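You operate a simulated robot arm through the tools that you are given. There is no shell and no other tool. Be economical: measure what you need, move in short steps, check, and stop when the job is done.

Carry out the task below with a simulated robot arm. There is one attempt and no reset: what you move stays moved.

## Task
Push the door under the microwave side counter shut. Push the sink cabinet door by the dishwasher shut. Shut the dishwasher drawer. Close the upper freezer drawer. Fetch the pot labelled "chilli" from the counter over the dishwasher and set it on the yellow side plate. Take the orange dustpan and leave it on the table top. Pull the dish cabinet door by the corner open. Any order will do.

The check looks at the end state, three seconds after you hand in, the way a careful person would. Anything else that was tipped, shoved, dropped, spilled or broken makes it a failure.

## Robot
A 6-joint arm with a four-finger gripper on a trunk, on a base that drives. Base frame: it is fixed to the floor where the robot stands at the start and does not move with it; the origin is under the middle of the robot, x ahead of it, y to its left, z up. Units: m, rad, N and s.
Its first joint turns from -2.897 to 2.897 rad. Places, roughly: brown sauce pot, orange sauce pot [-0.75, -1.25, 1]; dish cabinet door by the corner [1, -1.3, 1.8]; dishwasher drawer [-0.5, -1, 0.6]; door under the microwave side counter [0.8, 0.2, 0.5]; orange dustpan (25x16x6 cm) [-5.1, -0.6, 0.5]; sink cabinet door by the dishwasher [-0.1, -1, 0.5]; table top [-5, 0.1, 0.8]; upper freezer drawer [-2.7, -0.6, 0.6]; yellow side plate (17x17x2 cm) [-0.4, -1.2, 0.9]. Payload 3.43 kg.
The tool frame sits at the grasp point between the pads (the TCP): z along the fingers, y along the line on which they close. The tips reach 0.03 m beyond it. Largest opening 0.12 m; the body of the gripper starts 0.085 m behind the TCP.
Orientation is told as [roll, pitch, yaw] about the base's x, y, z axes, in that order, counted from this pose: with the fingers straight down and closing along the base's y, the tool's x points along the base's -x, its y along +y and its z along -z.

## Interface
- The arm moves only by the tool nudge_tool. Its argument "deltas" is one flat list of numbers, 7 for each row, row after row: the shift along the tool's x, y, z in mm, then the turn, a rotation vector about the tool's x, y, z in degrees, then the gripper command, from -1 (fully open) to 1 (shut), values between in proportion. In form: [tx, ty, tz, rx, ry, rz, claw, tx, ty, tz, rx, ry, rz, claw, ...]. A call has 1 to 10 rows; each row is the pose to reach, as a shift and turn from the pose commanded when the call began, along the tool's axes at that moment. Each row takes 0.2 s and may step no farther than 0.05 m and 0.15 rad from the row before; otherwise, or with a gripper value out of range, the whole call is refused. Where a pose cannot be reached the arm comes as near as it can. A force on the tool above 40 N (or 10 N above the force at the start of the call, whichever is more), or a blocked arm, ends the call early, and 0.2 s more pass. The fingers move at their own pace and stop on an object; they squeeze with about 35 N. The grip force told is the motor's: it shows also when the fingers shut on nothing. Time passes only in rows, and 0.2 s behind the last, so rows that repeat a pose let the fingers close. The reply holds the time, the measured pose of the TCP, the force on the tool along the base axes, the opening and the grip force, in the units named above and with some noise, with the torque about the TCP (base axes, N m) and any sound that the robot's microphone picked up.
- Cameras (640 x 400 px; columns grow to the right, rows downward): "scene" is now at [-0.2208, 0.1331, 1.2289]; the picture's right is [-0.63, -0.78, 0.01], its down [-0.33, 0.25, -0.91] and it looks along [0.71, -0.57, -0.41] (base axes); focal length 214 px, centre (320, 200). "wrist" rides on the gripper at [0.071, -0.017, -0.121] in the tool frame; the picture's right is [0.23, 0.97, 0.00], its down [-0.81, 0.19, -0.55] and it looks along [-0.54, 0.13, 0.83] (tool axes); focal length 275 px, centre (320, 200). There is no depth. A picture from a camera that has moved, and an enlarged one, comes with that camera's place and axes in the base frame and with its lens.
- capture(camera): a new picture of that camera. The clock stands still meanwhile.
- drive_base(legs): drives the robot by 1 to 6 legs, each [ahead, turn to the left] in m and rad, along the robot's own axes; the way and the turn of a leg run together, so that a leg with both is an arc; at most 1.5 m and 3.142 rad a leg. The arm and the cameras ride along, it lands a little off, and it stops where it bumps. It gives what a move gives.
- pan_tilt(pan, tilt): turns the head with the scene camera to pan (to the left, within 2.496 rad either way) and tilt (down, from -0.506 to 1.204), counted from straight ahead of the robot. It gives what a move gives.
- close_up(camera, box): a new picture of the part [left, top, right, bottom] of that camera's present view, enlarged. The clock stands still meanwhile.
- finish_job(): hands the job in; it is judged then, once.

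Go step by step. Nothing tells you exact positions but the pictures and the camera data: compare them with the known pose of the tool, close in by small moves and look again before you grip or let go. The budget is 165 turns and 128 pictures, counting those below and the enlarged ones. Unless the task says otherwise, let go and move clear before handing in.

The tools are called after ">>>" as name(argument=value, ...) on one line, values as JSON. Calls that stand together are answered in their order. nudge_tool: Moves the arm, as the interface text tells. Its arguments: {"type":"object","properties":{"deltas":{"type":"array"}},"required":["deltas"]} The other tools are called the same way: drive_base (legs) drives the base; pan_tilt (pan, tilt) turns the head that bears the scene camera; capture (camera) takes a picture; close_up (camera, box) takes an enlarged picture of a part of a camera's view; finish_job () hands the job in.

At the start:

```text
time_s: 0.0
tcp_pos: [0.2035, -0.5113, 0.9802]
ee_rot: [-0.001, 0.001, -0.001]
force: [0.7, 0.1, 0.4]
moment: [0.01, 0.0, -0.03]
finger_gap: 0.1202
finger_force: 0.1
robot x, y, heading: [-0.0006, 0.0026, 0.001]
head pan, tilt: [-0.681, 0.417]
```

scene: 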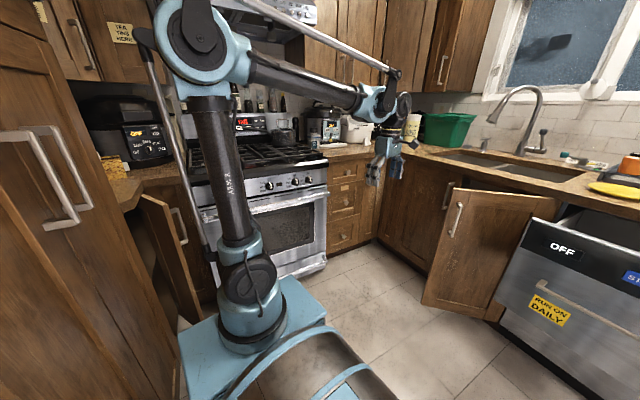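
wrist: 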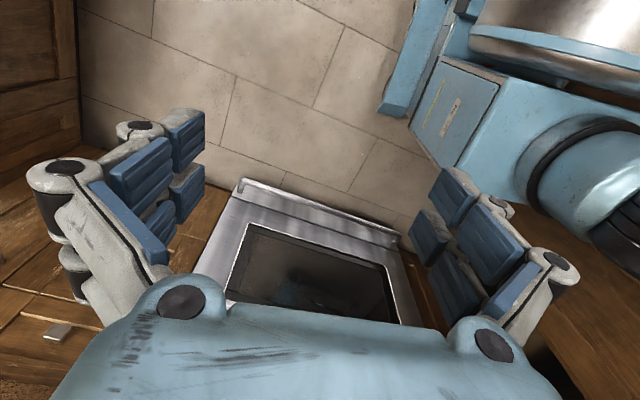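

I see the kitchen corner: the open door under the microwave counter at left, the open sink cabinet door and the dishwasher drawer at right. I will look around toward the right first.

>>> pan_tilt(pan=-1.6, tilt=0.4)

>>> capture(camera="scene")

>>> pan_tilt(pan=0.0, tilt=0.3)

>>> capture(camera="scene")

>>> pan_tilt(pan=-2.4, tilt=0.4)

>>> capture(camera="scene")

>>> pan_tilt(pan=2.4, tilt=0.4)

>>> capture(camera="scene")

```text
time_s: 1.2
tcp_pos: [0.1912, -0.511, 0.9815]
ee_rot: [-0.002, -0.011, -0.001]
force: [-0.4, 0.0, 0.0]
moment: [-0.01, 0.0, 0.0]
finger_gap: 0.12
finger_force: 0.0
robot x, y, heading: [0.0034, 0.0029, -0.006]
head pan, tilt: [-1.6, 0.4]
```

```text
125 pictures are left
camera scene: at [-0.2953, 0.0986, 1.2315], right [-1.0, 0.03, 0.01], down [0.0, 0.39, -0.92], along [-0.03, -0.92, -0.39], focal length 214 px, centre (320, 200)
```

scene: 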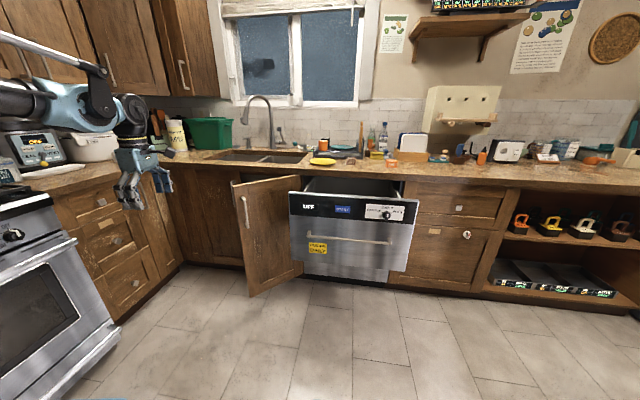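

```text
time_s: 2.9
tcp_pos: [0.1919, -0.5106, 0.9829]
ee_rot: [-0.003, -0.012, -0.001]
force: [-0.6, -0.2, -0.6]
moment: [-0.04, 0.05, 0.0]
finger_gap: 0.1197
finger_force: 0.0
robot x, y, heading: [0.0017, -0.0037, -0.002]
head pan, tilt: [0.0, 0.3]
```

```text
124 pictures are left
camera scene: at [-0.1992, 0.1912, 1.2395], right [0.0, -1.0, 0.0], down [-0.31, 0.0, -0.95], along [0.95, 0.0, -0.31], focal length 214 px, centre (320, 200)
```

scene: 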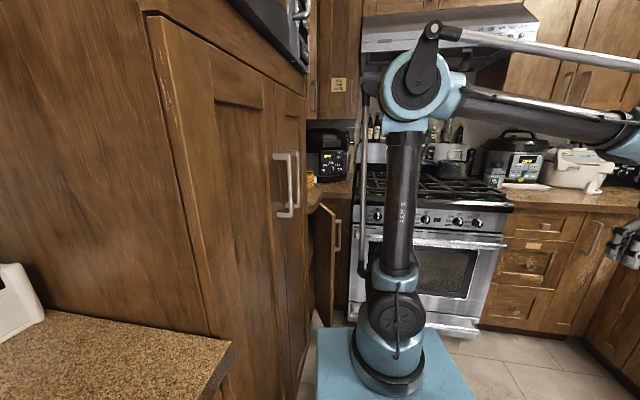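

```text
time_s: 5.1
tcp_pos: [0.1911, -0.5121, 0.9823]
ee_rot: [-0.001, -0.011, -0.001]
force: [-0.4, -0.3, 0.1]
moment: [-0.04, 0.0, 0.03]
finger_gap: 0.12
finger_force: 0.1
robot x, y, heading: [-0.0, 0.0017, -0.002]
head pan, tilt: [-2.4, 0.4]
```

```text
123 pictures are left
camera scene: at [-0.3609, 0.1285, 1.2324], right [-0.68, 0.74, 0.01], down [0.27, 0.26, -0.92], along [-0.68, -0.62, -0.38], focal length 214 px, centre (320, 200)
```

scene: 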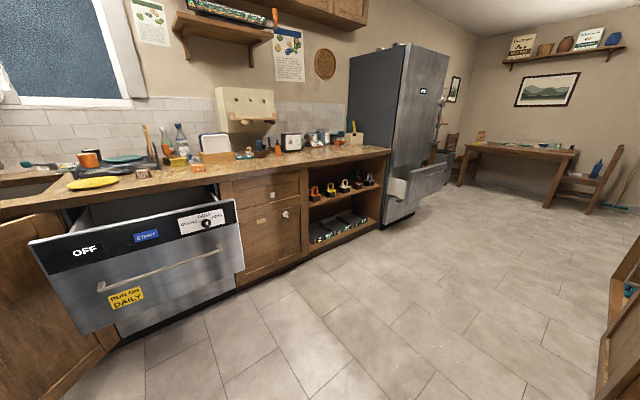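

```text
time_s: 8.9
tcp_pos: [0.1915, -0.5106, 0.9825]
ee_rot: [-0.001, -0.009, 0.001]
force: [-0.1, -0.3, -0.2]
moment: [0.01, -0.01, -0.01]
finger_gap: 0.12
finger_force: 0.1
robot x, y, heading: [0.002, 0.0038, -0.003]
head pan, tilt: [2.4, 0.4]
```

```text
122 pictures are left
camera scene: at [-0.361, 0.2538, 1.2324], right [0.68, 0.74, -0.01], down [0.27, -0.26, -0.92], along [-0.68, 0.62, -0.38], focal length 214 px, centre (320, 200)
```

scene: 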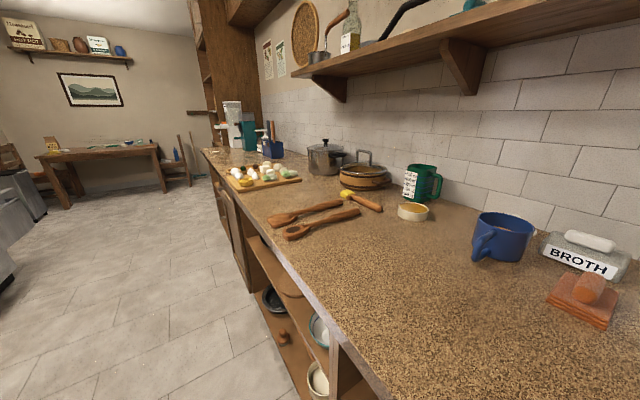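

Now I look closer at the door under the microwave counter and the corner cabinet.

>>> pan_tilt(pan=-0.25, tilt=0.55)

>>> close_up(camera="scene", box=[120, 50, 440, 250])

>>> pan_tilt(pan=-0.95, tilt=-0.1)

>>> capture(camera="scene")

>>> pan_tilt(pan=-1.7, tilt=0.5)

>>> close_up(camera="scene", box=[160, 50, 480, 250])

```text
time_s: 11.2
tcp_pos: [0.1919, -0.5115, 0.9829]
ee_rot: [-0.002, -0.012, -0.001]
force: [-0.4, -0.3, 0.4]
moment: [-0.01, -0.02, 0.0]
finger_gap: 0.1199
finger_force: 0.1
robot x, y, heading: [0.0014, 0.0015, -0.002]
head pan, tilt: [-0.25, 0.55]
```

```text
2.00 times, centred on (280, 150) of scene
camera zoom: at [-0.2058, 0.1691, 1.2166], right [-0.25, -0.97, 0.0], down [-0.52, 0.13, -0.85], along [0.82, -0.21, -0.53], focal length 429 px, centre (400, 300)
```

zoom: 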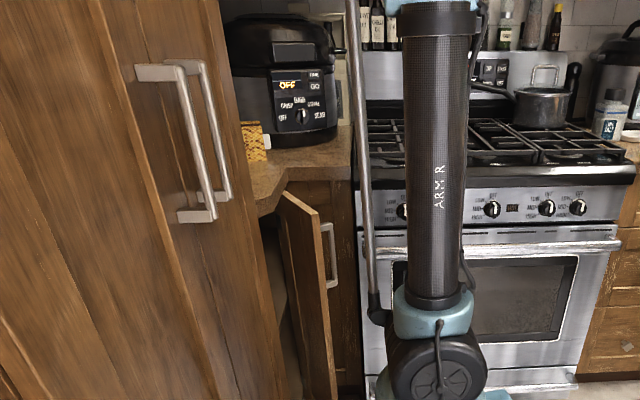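

```text
time_s: 12.3
tcp_pos: [0.1911, -0.5102, 0.982]
ee_rot: [-0.002, -0.009, 0.0]
force: [0.2, -0.8, -0.5]
moment: [0.01, 0.02, -0.01]
finger_gap: 0.1197
finger_force: 0.0
robot x, y, heading: [0.0019, -0.0021, -0.0]
head pan, tilt: [-0.949, -0.099]
```

```text
120 pictures are left
camera scene: at [-0.2413, 0.1204, 1.2765], right [-0.81, -0.58, 0.01], down [0.04, -0.08, -1.0], along [0.58, -0.81, 0.09], focal length 214 px, centre (320, 200)
```

scene: 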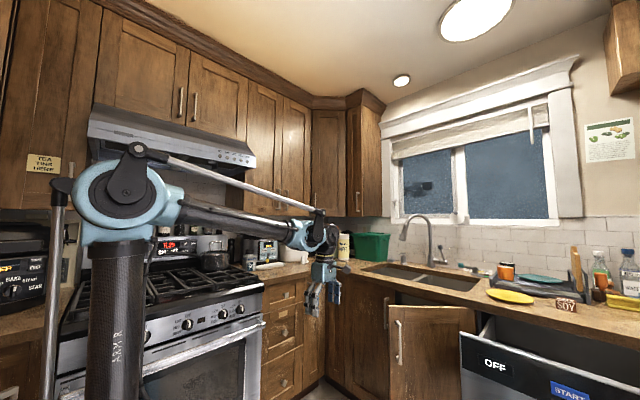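

```text
time_s: 13.4
tcp_pos: [0.1919, -0.512, 0.9814]
ee_rot: [-0.002, -0.011, 0.0]
force: [-0.5, -0.2, -0.2]
moment: [0.01, 0.0, -0.01]
finger_gap: 0.1201
finger_force: 0.1
robot x, y, heading: [0.0018, -0.0005, 0.005]
head pan, tilt: [-1.7, 0.499]
```

```text
2.00 times, centred on (320, 150) of scene
camera zoom: at [-0.3044, 0.1009, 1.2225], right [-0.99, 0.13, 0.01], down [0.05, 0.47, -0.88], along [-0.12, -0.87, -0.48], focal length 429 px, centre (320, 300)
```

zoom: 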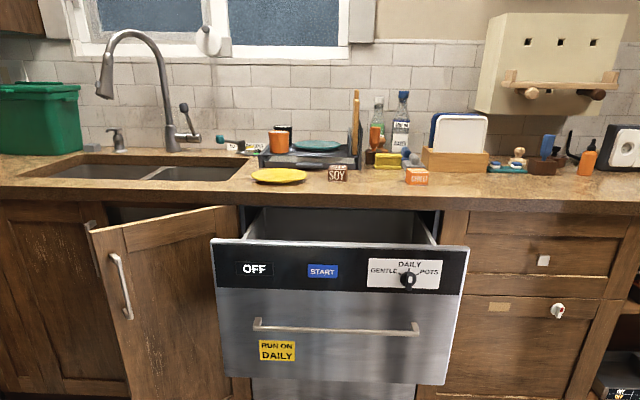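

Close-ups of the sauce pots and the corner cabinet doors.

>>> close_up(camera="scene", box=[270, 65, 400, 146])

>>> pan_tilt(pan=-0.95, tilt=-0.2)

>>> close_up(camera="scene", box=[230, 100, 390, 260])

```text
4.92 times, centred on (335, 106) of scene
camera zoom: at [-0.3044, 0.1009, 1.2225], right [-0.99, 0.13, 0.01], down [0.05, 0.47, -0.88], along [-0.12, -0.87, -0.48], focal length 1056 px, centre (246, 665)
```

zoom: 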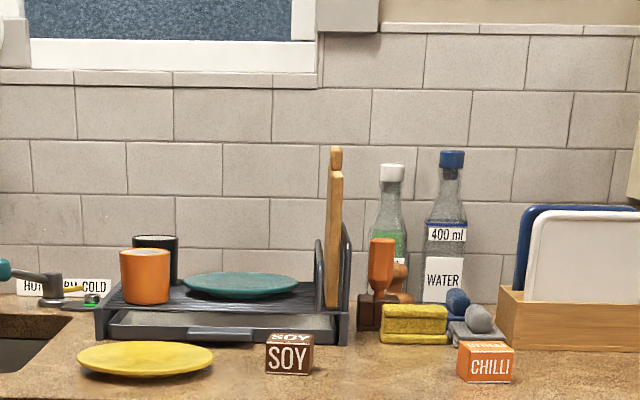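

```text
time_s: 14.5
tcp_pos: [0.1909, -0.5112, 0.9827]
ee_rot: [-0.001, -0.011, 0.0]
force: [-0.7, -0.3, -0.8]
moment: [0.01, 0.0, 0.0]
finger_gap: 0.1201
finger_force: 0.1
robot x, y, heading: [0.0025, -0.0013, -0.002]
head pan, tilt: [-0.949, -0.201]
```

```text
2.50 times, centred on (310, 180) of scene
camera zoom: at [-0.2435, 0.1235, 1.2852], right [-0.81, -0.58, 0.01], down [0.1, -0.16, -0.98], along [0.57, -0.8, 0.19], focal length 536 px, centre (345, 250)
```

zoom: 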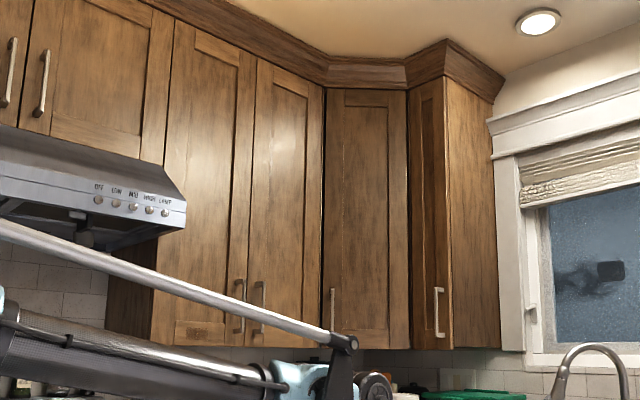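

The chilli pot is the orange one; the target cabinet door is the right one of the pair beside the hood, handle near (0.96, -1.12, 1.45). Now I look down at my own base to know its footprint.

>>> pan_tilt(pan=-0.3, tilt=1.2)

>>> capture(camera="scene")

>>> pan_tilt(pan=-1.4, tilt=1.0)

>>> capture(camera="scene")

```text
time_s: 16.1
tcp_pos: [0.1902, -0.5107, 0.9818]
ee_rot: [-0.002, -0.01, 0.0]
force: [-0.1, 0.5, 0.9]
moment: [-0.04, 0.0, -0.02]
finger_gap: 0.12
finger_force: 0.0
robot x, y, heading: [0.0002, 0.0014, -0.002]
head pan, tilt: [-0.3, 1.201]
```

```text
116 pictures are left
camera scene: at [-0.24, 0.1747, 1.168], right [-0.3, -0.96, 0.0], down [-0.89, 0.28, -0.35], along [0.33, -0.11, -0.94], focal length 214 px, centre (320, 200)
```

scene: 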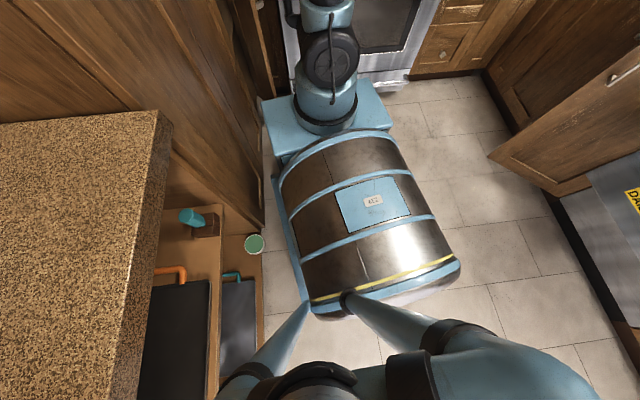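

```text
time_s: 17.4
tcp_pos: [0.1914, -0.5117, 0.9827]
ee_rot: [-0.001, -0.011, -0.001]
force: [-0.1, -0.5, 0.6]
moment: [0.0, -0.03, 0.03]
finger_gap: 0.12
finger_force: 0.0
robot x, y, heading: [-0.001, 0.0003, 0.002]
head pan, tilt: [-1.4, 1.0]
```

```text
115 pictures are left
camera scene: at [-0.2814, 0.1226, 1.1811], right [-0.99, -0.17, 0.01], down [-0.15, 0.83, -0.54], along [0.08, -0.53, -0.84], focal length 214 px, centre (320, 200)
```

scene: 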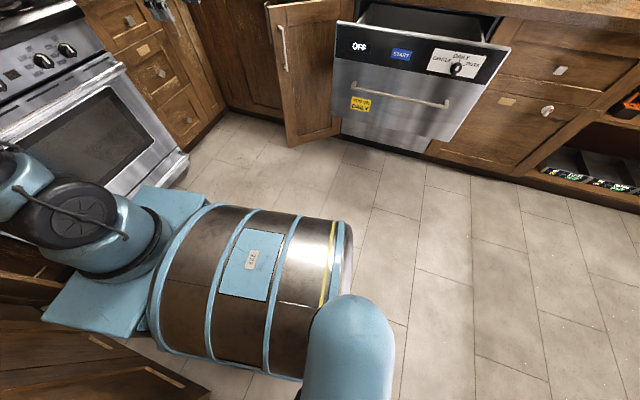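

Base is clear of furniture. I check the microwave-side door from a better angle.

>>> pan_tilt(pan=-0.5, tilt=0.6)

>>> close_up(camera="scene", box=[100, 70, 300, 270])

```text
time_s: 18.6
tcp_pos: [0.1904, -0.5121, 0.9829]
ee_rot: [-0.002, -0.01, -0.001]
force: [-0.5, 0.1, -0.9]
moment: [0.02, -0.01, 0.02]
finger_gap: 0.12
finger_force: 0.1
robot x, y, heading: [0.0017, 0.0029, 0.002]
head pan, tilt: [-0.499, 0.6]
```

```text
2.00 times, centred on (200, 170) of scene
camera zoom: at [-0.2153, 0.1489, 1.2122], right [-0.48, -0.88, 0.01], down [-0.51, 0.27, -0.82], along [0.72, -0.4, -0.57], focal length 429 px, centre (560, 260)
```

zoom: 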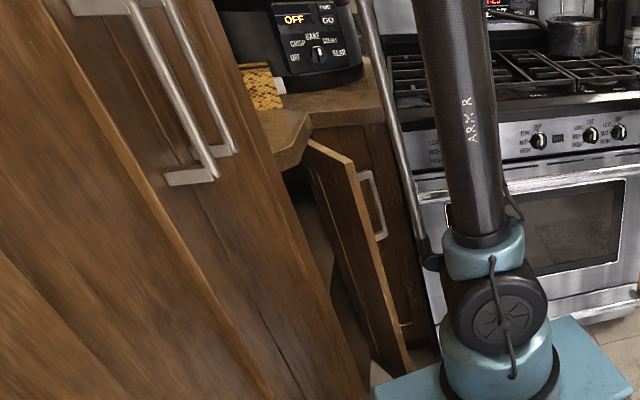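

The open door hangs with its free edge near (0.78, 0.12); its outer face (with handle) faces right, so it shuts when pushed toward +y. I'll tip the closed gripper to point to +y and bring it round to the right side of that door.

>>> nudge_tool(deltas=[-36, 11, 13, -7.5, 0, 0, 1, -72, 22, 26, -15, 0, 0, 1, -108, 33, 39, -22.5, 0, 0, 1, -144, 44, 52, -30, 0, 0, 1, -180, 55, 65, -37.5, 0, 0, 1, -216, 66, 78, -45, 0, 0, 1, -252, 77, 91, -52.5, 0, 0, 1, -288, 88, 104, -60, 0, 0, 1, -324, 99, 117, -67.5, 0, 0, 1, -360, 110, 130, -75, 0, 0, 1])

>>> capture(camera="scene")

>>> capture(camera="wrist")

```text
time_s: 20.8
tcp_pos: [0.5498, -0.3951, 0.8926]
ee_rot: [0.612, -0.13, -0.11]
force: [-0.5, -0.1, -0.9]
moment: [-0.03, 0.0, 0.02]
finger_gap: 0.0
finger_force: 33.2
out of reach, approached as far as the arm can: row 4, 5, 6, 7, 8, 9, 10
robot x, y, heading: [-0.0012, 0.0008, -0.002]
head pan, tilt: [-0.499, 0.6]
```

```text
113 pictures are left
camera scene: at [-0.2149, 0.1493, 1.2122], right [-0.48, -0.88, 0.01], down [-0.51, 0.27, -0.82], along [0.72, -0.4, -0.57], focal length 214 px, centre (320, 200)
```

scene: 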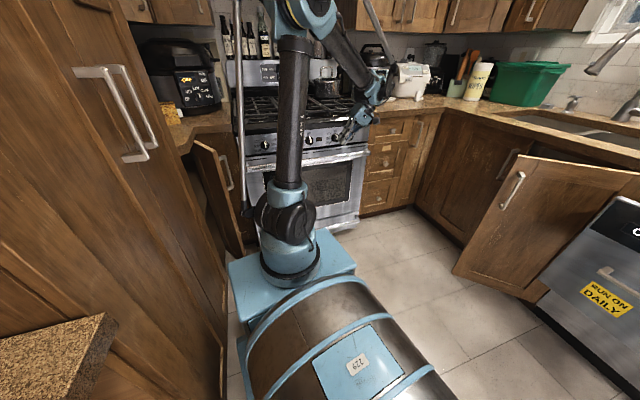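

```text
112 pictures are left
camera wrist: at [0.4598, -0.4676, 0.9719], right [-0.21, 0.83, 0.52], down [0.71, -0.24, 0.66], along [0.67, 0.51, -0.53], focal length 275 px, centre (320, 200)
```

wrist: 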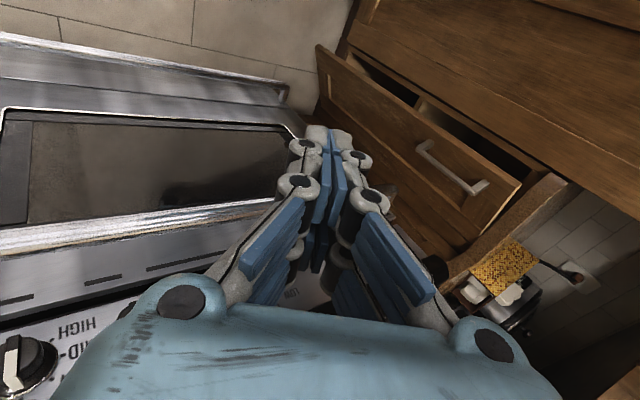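

The wrist limits the tilt to about 35° here. I test what the commanded pose is by a small backing-off turn.

>>> nudge_tool(deltas=[0, 0, 0, 8, 0, 0, 1, 0, 0, 0, 16, 0, 0, 1, 0, 0, 0, 24, 0, 0, 1, 0, 0, 0, 32, 0, 0, 1])

```text
time_s: 21.8
tcp_pos: [0.5486, -0.3951, 0.8903]
ee_rot: [0.05, -0.132, -0.11]
force: [0.1, 0.1, -0.1]
moment: [0.0, 0.03, -0.02]
finger_gap: 0.0001
finger_force: 33.2
robot x, y, heading: [0.0047, 0.0026, 0.001]
head pan, tilt: [-0.499, 0.6]
```

The command follows the clipped pose, good. I move toward the right side of the open door.

>>> nudge_tool(deltas=[-11, 34, 17, 0, 0, 0, 1, -22, 68, 34, 0, 0, 0, 1, -33, 102, 51, 0, 0, 0, 1, -44, 136, 68, 0, 0, 0, 1, -55, 170, 85, 0, 0, 0, 1, -66, 204, 102, 0, 0, 0, 1, -77, 238, 119, 0, 0, 0, 1, -88, 272, 136, 0, 0, 0, 1, -99, 306, 153, 0, 0, 0, 1, -110, 340, 170, 0, 0, 0, 1])

>>> capture(camera="scene")

>>> capture(camera="wrist")

```text
time_s: 24.0
tcp_pos: [0.7161, -0.0607, 0.7522]
ee_rot: [0.051, -0.13, -0.11]
force: [0.1, -0.1, -0.3]
moment: [-0.02, -0.01, 0.0]
finger_gap: 0.0003
finger_force: 33.2
robot x, y, heading: [-0.0019, 0.0034, 0.001]
head pan, tilt: [-0.499, 0.6]
```

```text
111 pictures are left
camera scene: at [-0.2154, 0.1488, 1.2122], right [-0.48, -0.88, 0.01], down [-0.51, 0.27, -0.82], along [0.72, -0.39, -0.57], focal length 214 px, centre (320, 200)
```

scene: 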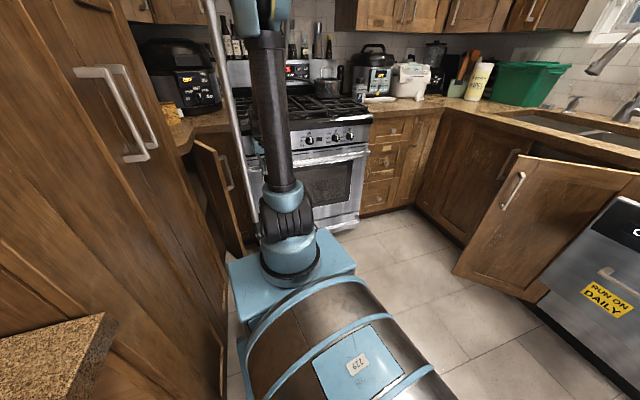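

```text
110 pictures are left
camera wrist: at [0.6284, -0.0752, 0.8617], right [-0.13, 0.99, 0.02], down [0.74, 0.08, 0.66], along [0.66, 0.1, -0.75], focal length 275 px, centre (320, 200)
```

wrist: 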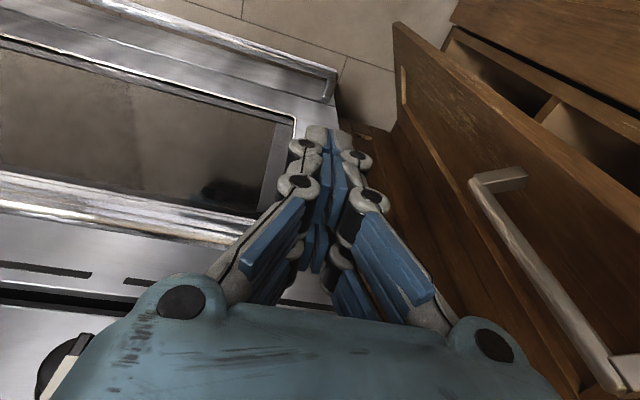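

The door's face is just right of the gripper; handle spans z 0.65–0.82 near x 0.775. I lower below the handle with a tilt toward +y.

>>> nudge_tool(deltas=[-2, 0, 34, -7, 0, 0, 1, -4, 0, 68, -14, 0, 0, 1, -6, 0, 102, -21, 0, 0, 1, -8, 0, 136, -28, 0, 0, 1, -10, 0, 170, -35, 0, 0, 1])

>>> capture(camera="wrist")

```text
time_s: 25.2
tcp_pos: [0.7503, -0.0579, 0.5905]
ee_rot: [0.663, -0.128, -0.11]
force: [-0.5, 0.3, 0.8]
moment: [-0.05, -0.02, -0.02]
finger_gap: 0.0004
finger_force: 33.1
out of reach, approached as far as the arm can: row 5
robot x, y, heading: [-0.0003, -0.0005, -0.004]
head pan, tilt: [-0.499, 0.6]
```

```text
109 pictures are left
camera wrist: at [0.6604, -0.1369, 0.6653], right [-0.22, 0.8, 0.56], down [0.71, -0.27, 0.65], along [0.67, 0.54, -0.5], focal length 275 px, centre (320, 200)
```

wrist: 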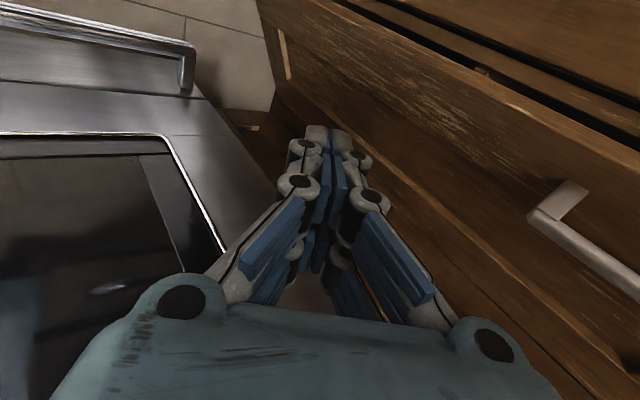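

Now push toward +y, gently following the door's swing.

>>> nudge_tool(deltas=[4, 16, 12, 0, 0, 0, 1, 8, 32, 24, 0, 0, 0, 1, 12, 47, 36, 0, 0, 0, 1, 16, 63, 49, 0, 0, 0, 1, 20, 79, 61, 0, 0, 0, 1, 24, 95, 73, 0, 0, 0, 1, 28, 111, 85, 0, 0, 0, 1, 32, 126, 97, 0, 0, 0, 1, 36, 142, 110, 0, 0, 0, 1, 40, 158, 122, 0, 0, 0, 1])

>>> capture(camera="wrist")

>>> capture(camera="scene")

```text
time_s: 27.4
tcp_pos: [0.7549, 0.1427, 0.6194]
ee_rot: [0.66, -0.128, -0.109]
force: [0.4, 0.1, -0.3]
moment: [-0.02, -0.02, -0.02]
finger_gap: 0.0002
finger_force: 33.5
out of reach, approached as far as the arm can: row 1, 2, 3, 4, 5, 6, 7, 8, 9, 10
robot x, y, heading: [-0.0008, -0.0039, -0.001]
head pan, tilt: [-0.499, 0.6]
```

```text
108 pictures are left
camera wrist: at [0.6641, 0.0656, 0.6943], right [-0.22, 0.8, 0.56], down [0.71, -0.27, 0.65], along [0.67, 0.54, -0.51], focal length 275 px, centre (320, 200)
```

wrist: 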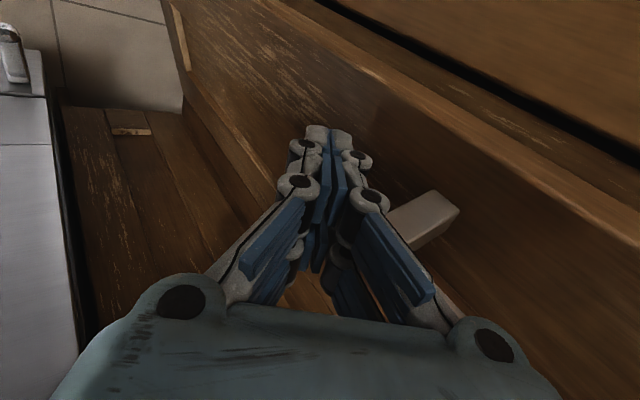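

```text
107 pictures are left
camera scene: at [-0.2151, 0.149, 1.2123], right [-0.48, -0.88, 0.01], down [-0.51, 0.27, -0.82], along [0.72, -0.39, -0.57], focal length 214 px, centre (320, 200)
```

scene: 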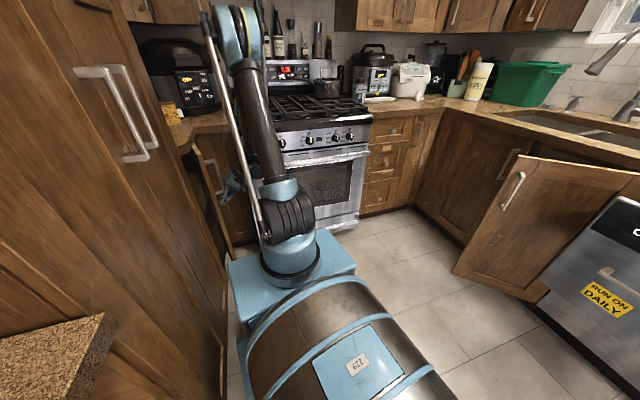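

No contact yet; the handle post is close. I continue in small steps.

>>> nudge_tool(deltas=[4, 12, 14, 0, 0, 0, 1, 8, 25, 28, 0, 0, 0, 1, 12, 38, 42, 0, 0, 0, 1, 16, 50, 56, 0, 0, 0, 1, 20, 63, 70, 0, 0, 0, 1])

>>> capture(camera="wrist")

>>> close_up(camera="scene", box=[140, 80, 300, 260])

```text
time_s: 27.8
tcp_pos: [0.7488, 0.1562, 0.6213]
ee_rot: [0.655, -0.135, -0.106]
force: [41.5, 11.5, -117.1]
moment: [0.78, 0.14, 0.25]
finger_gap: 0.0
finger_force: 34.0
out of reach, approached as far as the arm can: row 1, 2
robot x, y, heading: [0.0, -0.0017, 0.0]
head pan, tilt: [-0.499, 0.6]
stopped in row 2: the force on the tool passed its limit at 52 N (the readings are from after the stop); the commanded pose is now the measured one
```

```text
106 pictures are left
camera wrist: at [0.6576, 0.0799, 0.6979], right [-0.23, 0.8, 0.55], down [0.7, -0.26, 0.66], along [0.67, 0.54, -0.51], focal length 275 px, centre (320, 200)
```

wrist: 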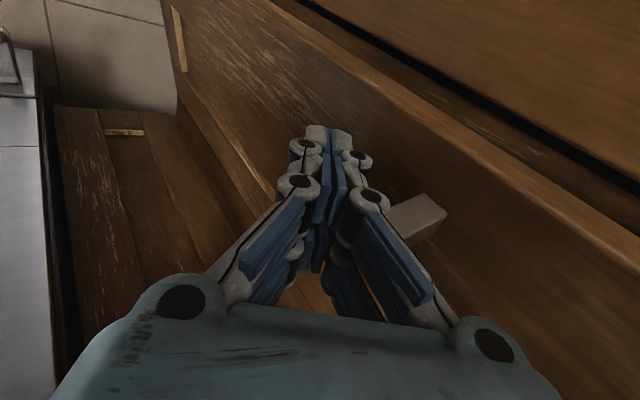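

```text
2.22 times, centred on (220, 170) of scene
camera zoom: at [-0.2104, 0.15, 1.2131], right [-0.48, -0.88, 0.01], down [-0.51, 0.27, -0.82], along [0.71, -0.4, -0.58], focal length 477 px, centre (542, 267)
```

zoom: 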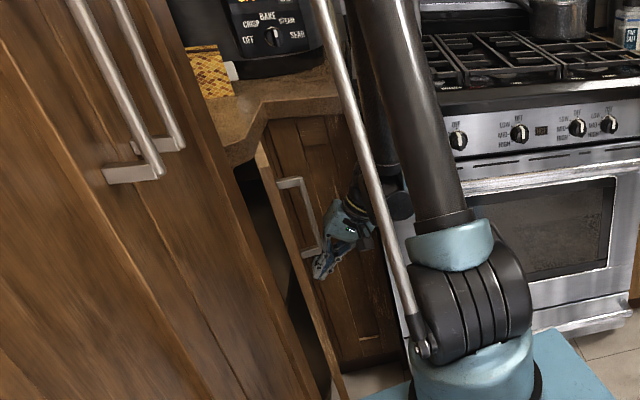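

The fingers caught under the handle's lower post. I back off a bit, drop lower, and push on the plain face.

>>> nudge_tool(deltas=[0, -20, -12, 0, 0, 0, 1, 0, -40, 5, 2, 0, 0, 1, 0, -58, 35, 4, 0, 0, 1, 0, -78, 70, 6, 0, 0, 1, 0, -90, 85, 8, 0, 0, 1])

>>> capture(camera="wrist")

```text
time_s: 28.2
tcp_pos: [0.7506, 0.1425, 0.6308]
ee_rot: [0.653, -0.153, -0.111]
force: [79.8, 26.2, -155.7]
moment: [0.21, 1.68, 0.36]
finger_gap: 0.0
finger_force: 32.9
robot x, y, heading: [-0.0027, 0.0008, 0.004]
head pan, tilt: [-0.499, 0.6]
stopped in row 1: the force on the tool passed its limit at 142 N (the readings are from after the stop); the commanded pose is now the measured one
```

```text
104 pictures are left
camera wrist: at [0.6572, 0.0672, 0.7032], right [-0.23, 0.8, 0.55], down [0.69, -0.26, 0.67], along [0.69, 0.53, -0.49], focal length 275 px, centre (320, 200)
```

wrist: 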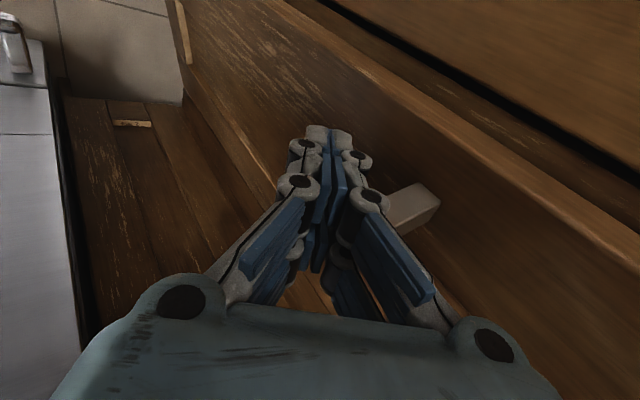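

The finger is pressing up under the handle's lower post. I move straight down to free it.

>>> nudge_tool(deltas=[0, -12, 16, 0, 0, 0, 1, 0, -24, 32, 0, 0, 0, 1, 0, -36, 48, 0, 0, 0, 1, 0, -48, 64, 0, 0, 0, 1])

>>> capture(camera="wrist")

```text
time_s: 29.2
tcp_pos: [0.7834, 0.146, 0.6044]
ee_rot: [0.661, -0.155, -0.107]
force: [0.2, -0.2, 1.0]
moment: [0.01, 0.01, 0.03]
finger_gap: 0.0
finger_force: 33.6
out of reach, approached as far as the arm can: row 1, 2, 3, 4
robot x, y, heading: [-0.0049, -0.0002, -0.002]
head pan, tilt: [-0.499, 0.6]
```

```text
103 pictures are left
camera wrist: at [0.6913, 0.0678, 0.6761], right [-0.23, 0.8, 0.55], down [0.69, -0.26, 0.67], along [0.68, 0.54, -0.49], focal length 275 px, centre (320, 200)
```

wrist: 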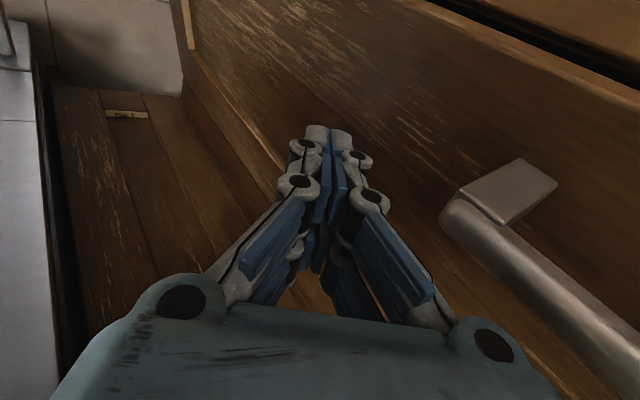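

Free. I reduce the tilt a little, then go lower before pushing again.

>>> nudge_tool(deltas=[8, -15, 11, 3, 0, 0, 1, 16, -30, 22, 6, 0, 0, 1, 24, -45, 33, 9, 0, 0, 1, 30, -60, 44, 12, 0, 0, 1, 30, -70, 54, 12, 0, 0, 1])

>>> capture(camera="wrist")

```text
time_s: 30.4
tcp_pos: [0.7984, 0.1272, 0.5642]
ee_rot: [0.45, -0.155, -0.107]
force: [0.6, -1.0, 0.5]
moment: [0.01, -0.01, -0.01]
finger_gap: 0.0
finger_force: 33.7
out of reach, approached as far as the arm can: row 1, 2, 3, 4, 5
robot x, y, heading: [0.004, 0.0044, 0.004]
head pan, tilt: [-0.499, 0.6]
```

```text
102 pictures are left
camera wrist: at [0.7058, 0.0694, 0.6542], right [-0.2, 0.9, 0.38], down [0.7, -0.14, 0.7], along [0.69, 0.41, -0.6], focal length 275 px, centre (320, 200)
```

wrist: 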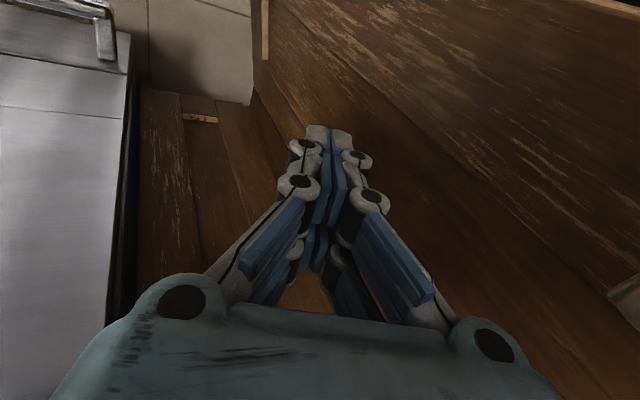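

Now push toward +y below the handle.

>>> nudge_tool(deltas=[5, 18, 9, 0, 0, 0, 1, 10, 36, 17, 0, 0, 0, 1, 15, 54, 26, 0, 0, 0, 1, 20, 72, 35, 0, 0, 0, 1, 25, 90, 43, 0, 0, 0, 1, 30, 108, 52, 0, 0, 0, 1, 35, 126, 61, 0, 0, 0, 1])

>>> capture(camera="wrist")

>>> close_up(camera="scene", box=[140, 80, 300, 260])

```text
time_s: 31.5
tcp_pos: [0.7937, 0.2062, 0.5719]
ee_rot: [0.445, -0.173, -0.13]
force: [119.0, -34.6, -37.6]
moment: [5.36, 14.46, 3.67]
finger_gap: 0.0001
finger_force: 33.0
out of reach, approached as far as the arm can: row 4
robot x, y, heading: [0.0006, -0.0001, 0.001]
head pan, tilt: [-0.499, 0.6]
stopped in row 5: the force on the tool passed its limit at 142 N (the readings are from after the stop); the commanded pose is now the measured one
```

```text
101 pictures are left
camera wrist: at [0.698, 0.152, 0.6594], right [-0.18, 0.91, 0.37], down [0.69, -0.15, 0.71], along [0.7, 0.39, -0.59], focal length 275 px, centre (320, 200)
```

wrist: 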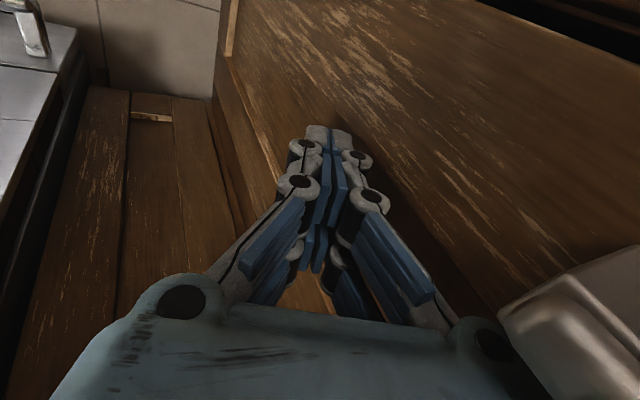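

```text
2.22 times, centred on (220, 170) of scene
camera zoom: at [-0.2098, 0.1486, 1.2132], right [-0.48, -0.88, 0.01], down [-0.51, 0.27, -0.82], along [0.71, -0.39, -0.58], focal length 477 px, centre (542, 267)
```

zoom: 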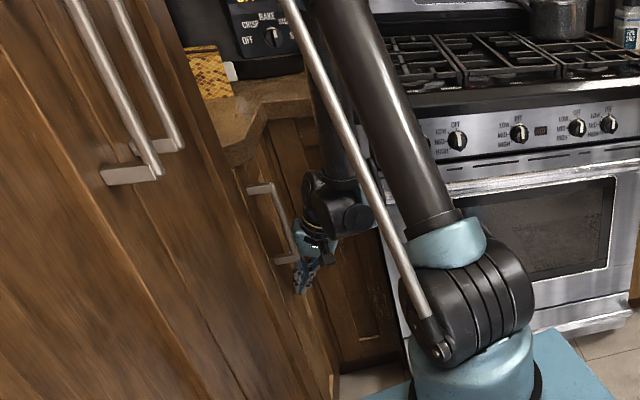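

The door is nearly shut, but the palm now rubs the handle post. I back away toward -y and will push the handle itself.

>>> nudge_tool(deltas=[-5, -18, -9, 0, 0, 0, 1, -8, -40, -20, 0, 0, 0, 1, -10, -70, -32, 0, 0, 0, 1, -10, -105, -48, 0, 0, 0, 1, -10, -110, -80, 0, 0, 0, 1, -10, -100, -125, 0, 0, 0, 1, -5, -85, -165, 0, 0, 0, 1, 0, -70, -200, 0, 0, 0, 1])

>>> capture(camera="wrist")

>>> close_up(camera="scene", box=[140, 80, 300, 260])

```text
time_s: 33.3
tcp_pos: [0.7435, 0.0644, 0.7246]
ee_rot: [0.447, -0.17, -0.119]
force: [0.8, -1.1, -0.1]
moment: [0.02, 0.05, 0.01]
finger_gap: 0.0001
finger_force: 32.9
out of reach, approached as far as the arm can: row 4
robot x, y, heading: [0.0016, 0.0026, 0.001]
head pan, tilt: [-0.499, 0.6]
```

```text
99 pictures are left
camera wrist: at [0.6486, 0.0095, 0.8114], right [-0.19, 0.91, 0.38], down [0.69, -0.15, 0.71], along [0.7, 0.39, -0.6], focal length 275 px, centre (320, 200)
```

wrist: 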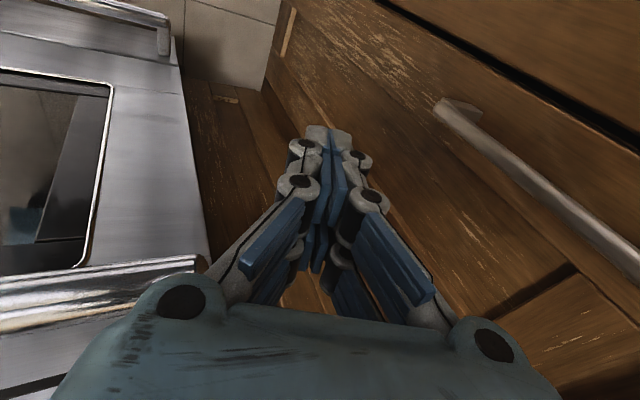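

```text
2.22 times, centred on (220, 170) of scene
camera zoom: at [-0.2145, 0.149, 1.2123], right [-0.48, -0.88, 0.01], down [-0.51, 0.27, -0.82], along [0.72, -0.4, -0.57], focal length 477 px, centre (542, 267)
```

zoom: 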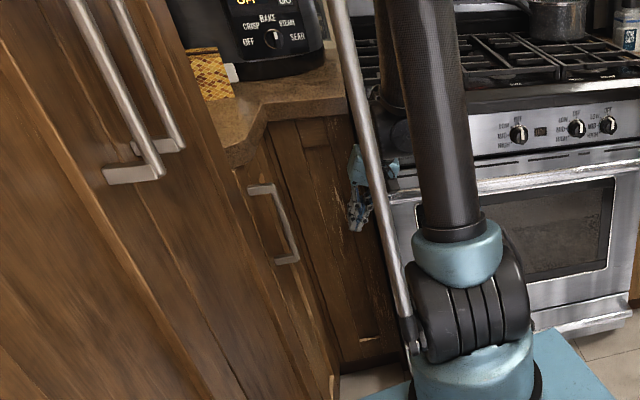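

The door is almost flush. I shift to x≈0.80, beside the handle on the hinge side, and push again higher up where the reach is better.

>>> nudge_tool(deltas=[-30, 9, 4, 0, 0, 0, 1, -55, 22, 11, 0, 0, 0, 1, -60, 45, 22, 0, 0, 0, 1, -60, 68, 33, 0, 0, 0, 1, -58, 90, 43, 0, 0, 0, 1, -56, 108, 52, 0, 0, 0, 1, -54, 126, 61, 0, 0, 0, 1, -52, 140, 68, 0, 0, 0, 1, -50, 154, 75, 0, 0, 0, 1])

>>> capture(camera="wrist")

>>> close_up(camera="scene", box=[140, 80, 300, 260])

```text
time_s: 35.1
tcp_pos: [0.8023, 0.2063, 0.7381]
ee_rot: [0.44, -0.183, -0.124]
force: [0.1, -4.6, -1.3]
moment: [-0.02, 0.2, 0.08]
finger_gap: 0.0
finger_force: 33.4
robot x, y, heading: [0.0029, 0.0011, 0.002]
head pan, tilt: [-0.499, 0.6]
stopped in row 9: the force on the tool passed its limit at 67 N (the readings are from after the stop); the commanded pose is now the measured one
```

```text
97 pictures are left
camera wrist: at [0.706, 0.1519, 0.8246], right [-0.19, 0.91, 0.37], down [0.68, -0.15, 0.72], along [0.71, 0.38, -0.59], focal length 275 px, centre (320, 200)
```

wrist: 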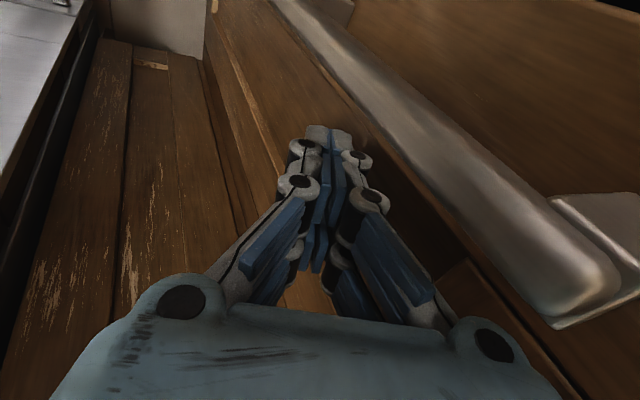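

```text
2.22 times, centred on (220, 170) of scene
camera zoom: at [-0.2139, 0.1491, 1.2124], right [-0.48, -0.88, 0.01], down [-0.51, 0.27, -0.82], along [0.72, -0.39, -0.58], focal length 477 px, centre (542, 267)
```

zoom: 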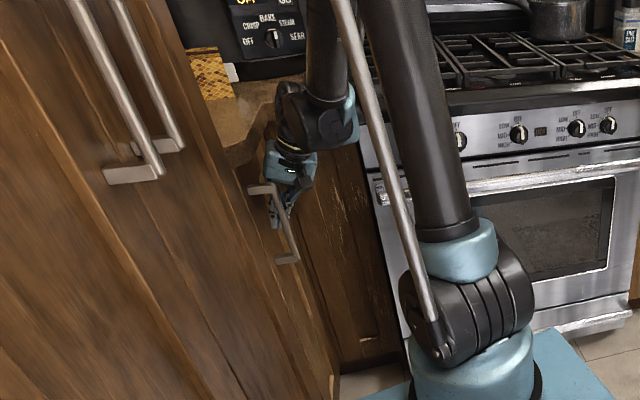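

A firm stop at 67 N – likely the door is against its frame. I back off and look.

>>> nudge_tool(deltas=[0, -36, -18, 0, 0, 0, 1, 0, -72, -36, 0, 0, 0, 1, 10, -110, -60, 0, 0, 0, 1, 20, -145, -90, 0, 0, 0, 1, 30, -180, -120, 4, 0, 0, 1, 40, -215, -150, 8, 0, 0, 1, 50, -240, -185, 12, 0, 0, 1])

>>> capture(camera="wrist")

>>> close_up(camera="scene", box=[140, 80, 300, 260])

```text
time_s: 36.7
tcp_pos: [0.7054, -0.0776, 0.7986]
ee_rot: [0.23, -0.185, -0.124]
force: [0.5, 0.3, -0.3]
moment: [0.0, -0.01, 0.01]
finger_gap: 0.0002
finger_force: 33.2
robot x, y, heading: [-0.0026, 0.0054, -0.0]
head pan, tilt: [-0.499, 0.6]
```

```text
95 pictures are left
camera wrist: at [0.6102, -0.1099, 0.8954], right [-0.15, 0.97, 0.18], down [0.69, -0.03, 0.72], along [0.71, 0.23, -0.67], focal length 275 px, centre (320, 200)
```

wrist: 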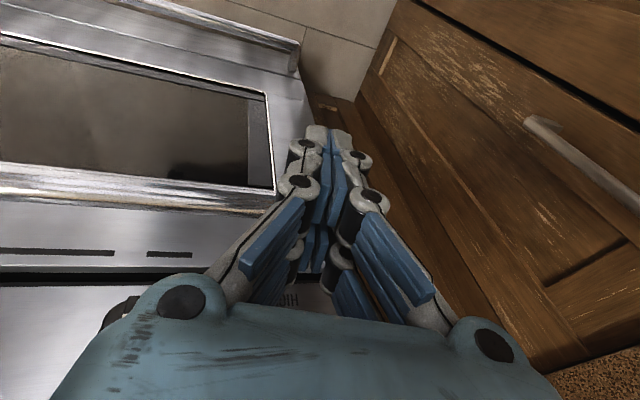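

```text
2.22 times, centred on (220, 170) of scene
camera zoom: at [-0.2146, 0.149, 1.2123], right [-0.48, -0.88, 0.01], down [-0.51, 0.27, -0.82], along [0.72, -0.39, -0.57], focal length 477 px, centre (542, 267)
```

zoom: 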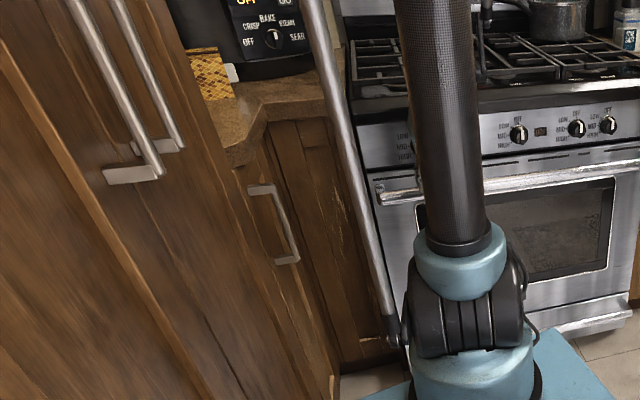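

The door sits flush, so that one is done. Next I tuck the arm in, then turn the base to face the sink side.

>>> nudge_tool(deltas=[30, -5, -36, 2, 0, 0, 1, 60, -10, -72, 4, 0, 0, 1, 90, -15, -108, 6, 0, 0, 1, 120, -20, -144, 8, 0, 0, 1, 150, -25, -180, 10, 0, 0, 1, 180, -30, -216, 12, 0, 0, 1, 210, -30, -246, 13, 0, 0, 1])

>>> drive_base(legs=[[0, -0.5], [0.2, 0], [0, -1.07]])

>>> pan_tilt(pan=0.0, tilt=0.5)

>>> capture(camera="scene")

```text
time_s: 38.3
tcp_pos: [0.4491, -0.1316, 0.9816]
ee_rot: [0.003, -0.182, -0.126]
force: [-0.7, 0.0, 0.0]
moment: [-0.01, 0.01, 0.02]
finger_gap: 0.0
finger_force: 33.4
robot x, y, heading: [0.0007, 0.0019, 0.001]
head pan, tilt: [-0.499, 0.6]
```

```text
time_s: 40.5
tcp_pos: [0.3175, -0.3153, 0.9917]
ee_rot: [0.006, -0.209, -0.613]
force: [0.6, -0.9, 0.4]
moment: [0.05, 0.05, 0.04]
finger_gap: 0.0002
finger_force: 33.2
robot x, y, heading: [0.0022, 0.0006, -0.485]
head pan, tilt: [-0.499, 0.6]
stopped in leg 1: the robot was blocked; the commanded pose is now the measured one
```

```text
time_s: 41.4
tcp_pos: [0.3182, -0.3159, 0.9911]
ee_rot: [0.004, -0.206, -0.615]
force: [-0.8, 0.2, 1.1]
moment: [-0.02, -0.03, -0.01]
finger_gap: 0.0003
finger_force: 33.2
robot x, y, heading: [0.0008, 0.0031, -0.493]
head pan, tilt: [0.0, 0.499]
```

```text
93 pictures are left
camera scene: at [-0.0879, 0.2657, 1.2211], right [-0.47, -0.88, 0.0], down [-0.43, 0.23, -0.87], along [0.77, -0.41, -0.49], focal length 214 px, centre (320, 200)
```

scene: 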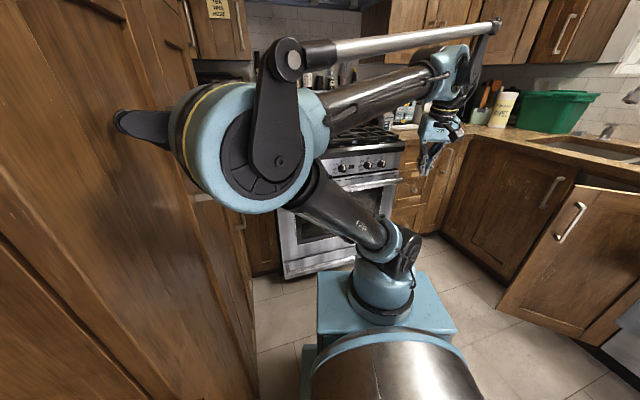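

The elbow came close to the tall cabinet; I drive ahead, away from it, before turning further.

>>> drive_base(legs=[[0.22, 0]])

>>> drive_base(legs=[[0, -1.08]])

>>> capture(camera="scene")

```text
time_s: 43.1
tcp_pos: [0.5157, -0.4261, 0.9918]
ee_rot: [0.004, -0.207, -0.623]
force: [-0.2, -0.3, -0.3]
moment: [0.01, 0.04, 0.02]
finger_gap: 0.0003
finger_force: 33.2
robot x, y, heading: [0.2026, -0.1014, -0.497]
head pan, tilt: [0.0, 0.499]
```

```text
time_s: 44.9
tcp_pos: [0.3716, -0.4855, 1.0065]
ee_rot: [0.007, -0.247, -0.962]
force: [-0.2, -0.5, 0.2]
moment: [0.03, -0.03, 0.01]
finger_gap: 0.0001
finger_force: 33.5
robot x, y, heading: [0.203, -0.1066, -0.831]
head pan, tilt: [0.0, 0.499]
stopped in leg 1: the robot was blocked; the commanded pose is now the measured one
```

```text
92 pictures are left
camera scene: at [0.2056, 0.1733, 1.2211], right [-0.74, -0.68, 0.0], down [-0.33, 0.36, -0.87], along [0.59, -0.64, -0.49], focal length 214 px, centre (320, 200)
```

scene: 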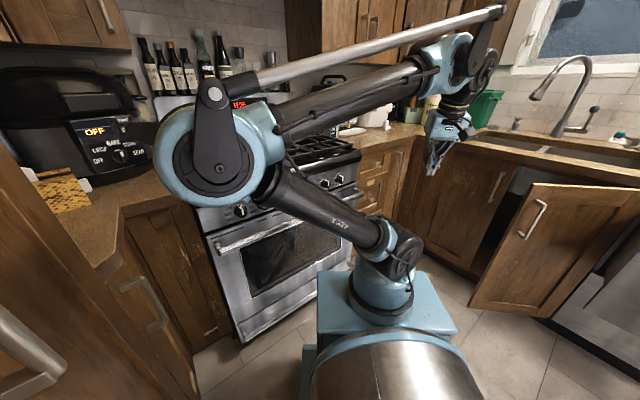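

The robot's rear-left is by the tall cabinet. I drive a bit further ahead and finish the turn.

>>> drive_base(legs=[[0.15, 0]])

>>> drive_base(legs=[[0, -0.74]])

>>> capture(camera="scene")

```text
time_s: 46.3
tcp_pos: [0.4764, -0.5977, 1.0072]
ee_rot: [0.007, -0.248, -0.961]
force: [0.1, 0.1, 0.5]
moment: [-0.01, -0.01, 0.01]
finger_gap: 0.0001
finger_force: 34.2
robot x, y, heading: [0.3039, -0.2171, -0.83]
head pan, tilt: [0.0, 0.499]
```

```text
time_s: 48.9
tcp_pos: [0.1769, -0.6032, 1.0107]
ee_rot: [0.008, -0.258, -1.698]
force: [0.0, 0.1, 0.8]
moment: [0.0, -0.03, 0.02]
finger_gap: 0.0
finger_force: 33.7
robot x, y, heading: [0.3093, -0.2174, -1.561]
head pan, tilt: [0.0, 0.499]
```

```text
91 pictures are left
camera scene: at [0.4982, -0.0119, 1.2211], right [-1.0, -0.01, 0.0], down [0.0, 0.49, -0.87], along [0.01, -0.87, -0.49], focal length 214 px, centre (320, 200)
```

scene: 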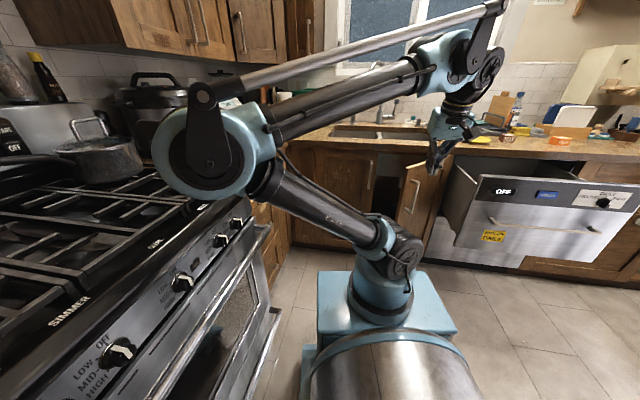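

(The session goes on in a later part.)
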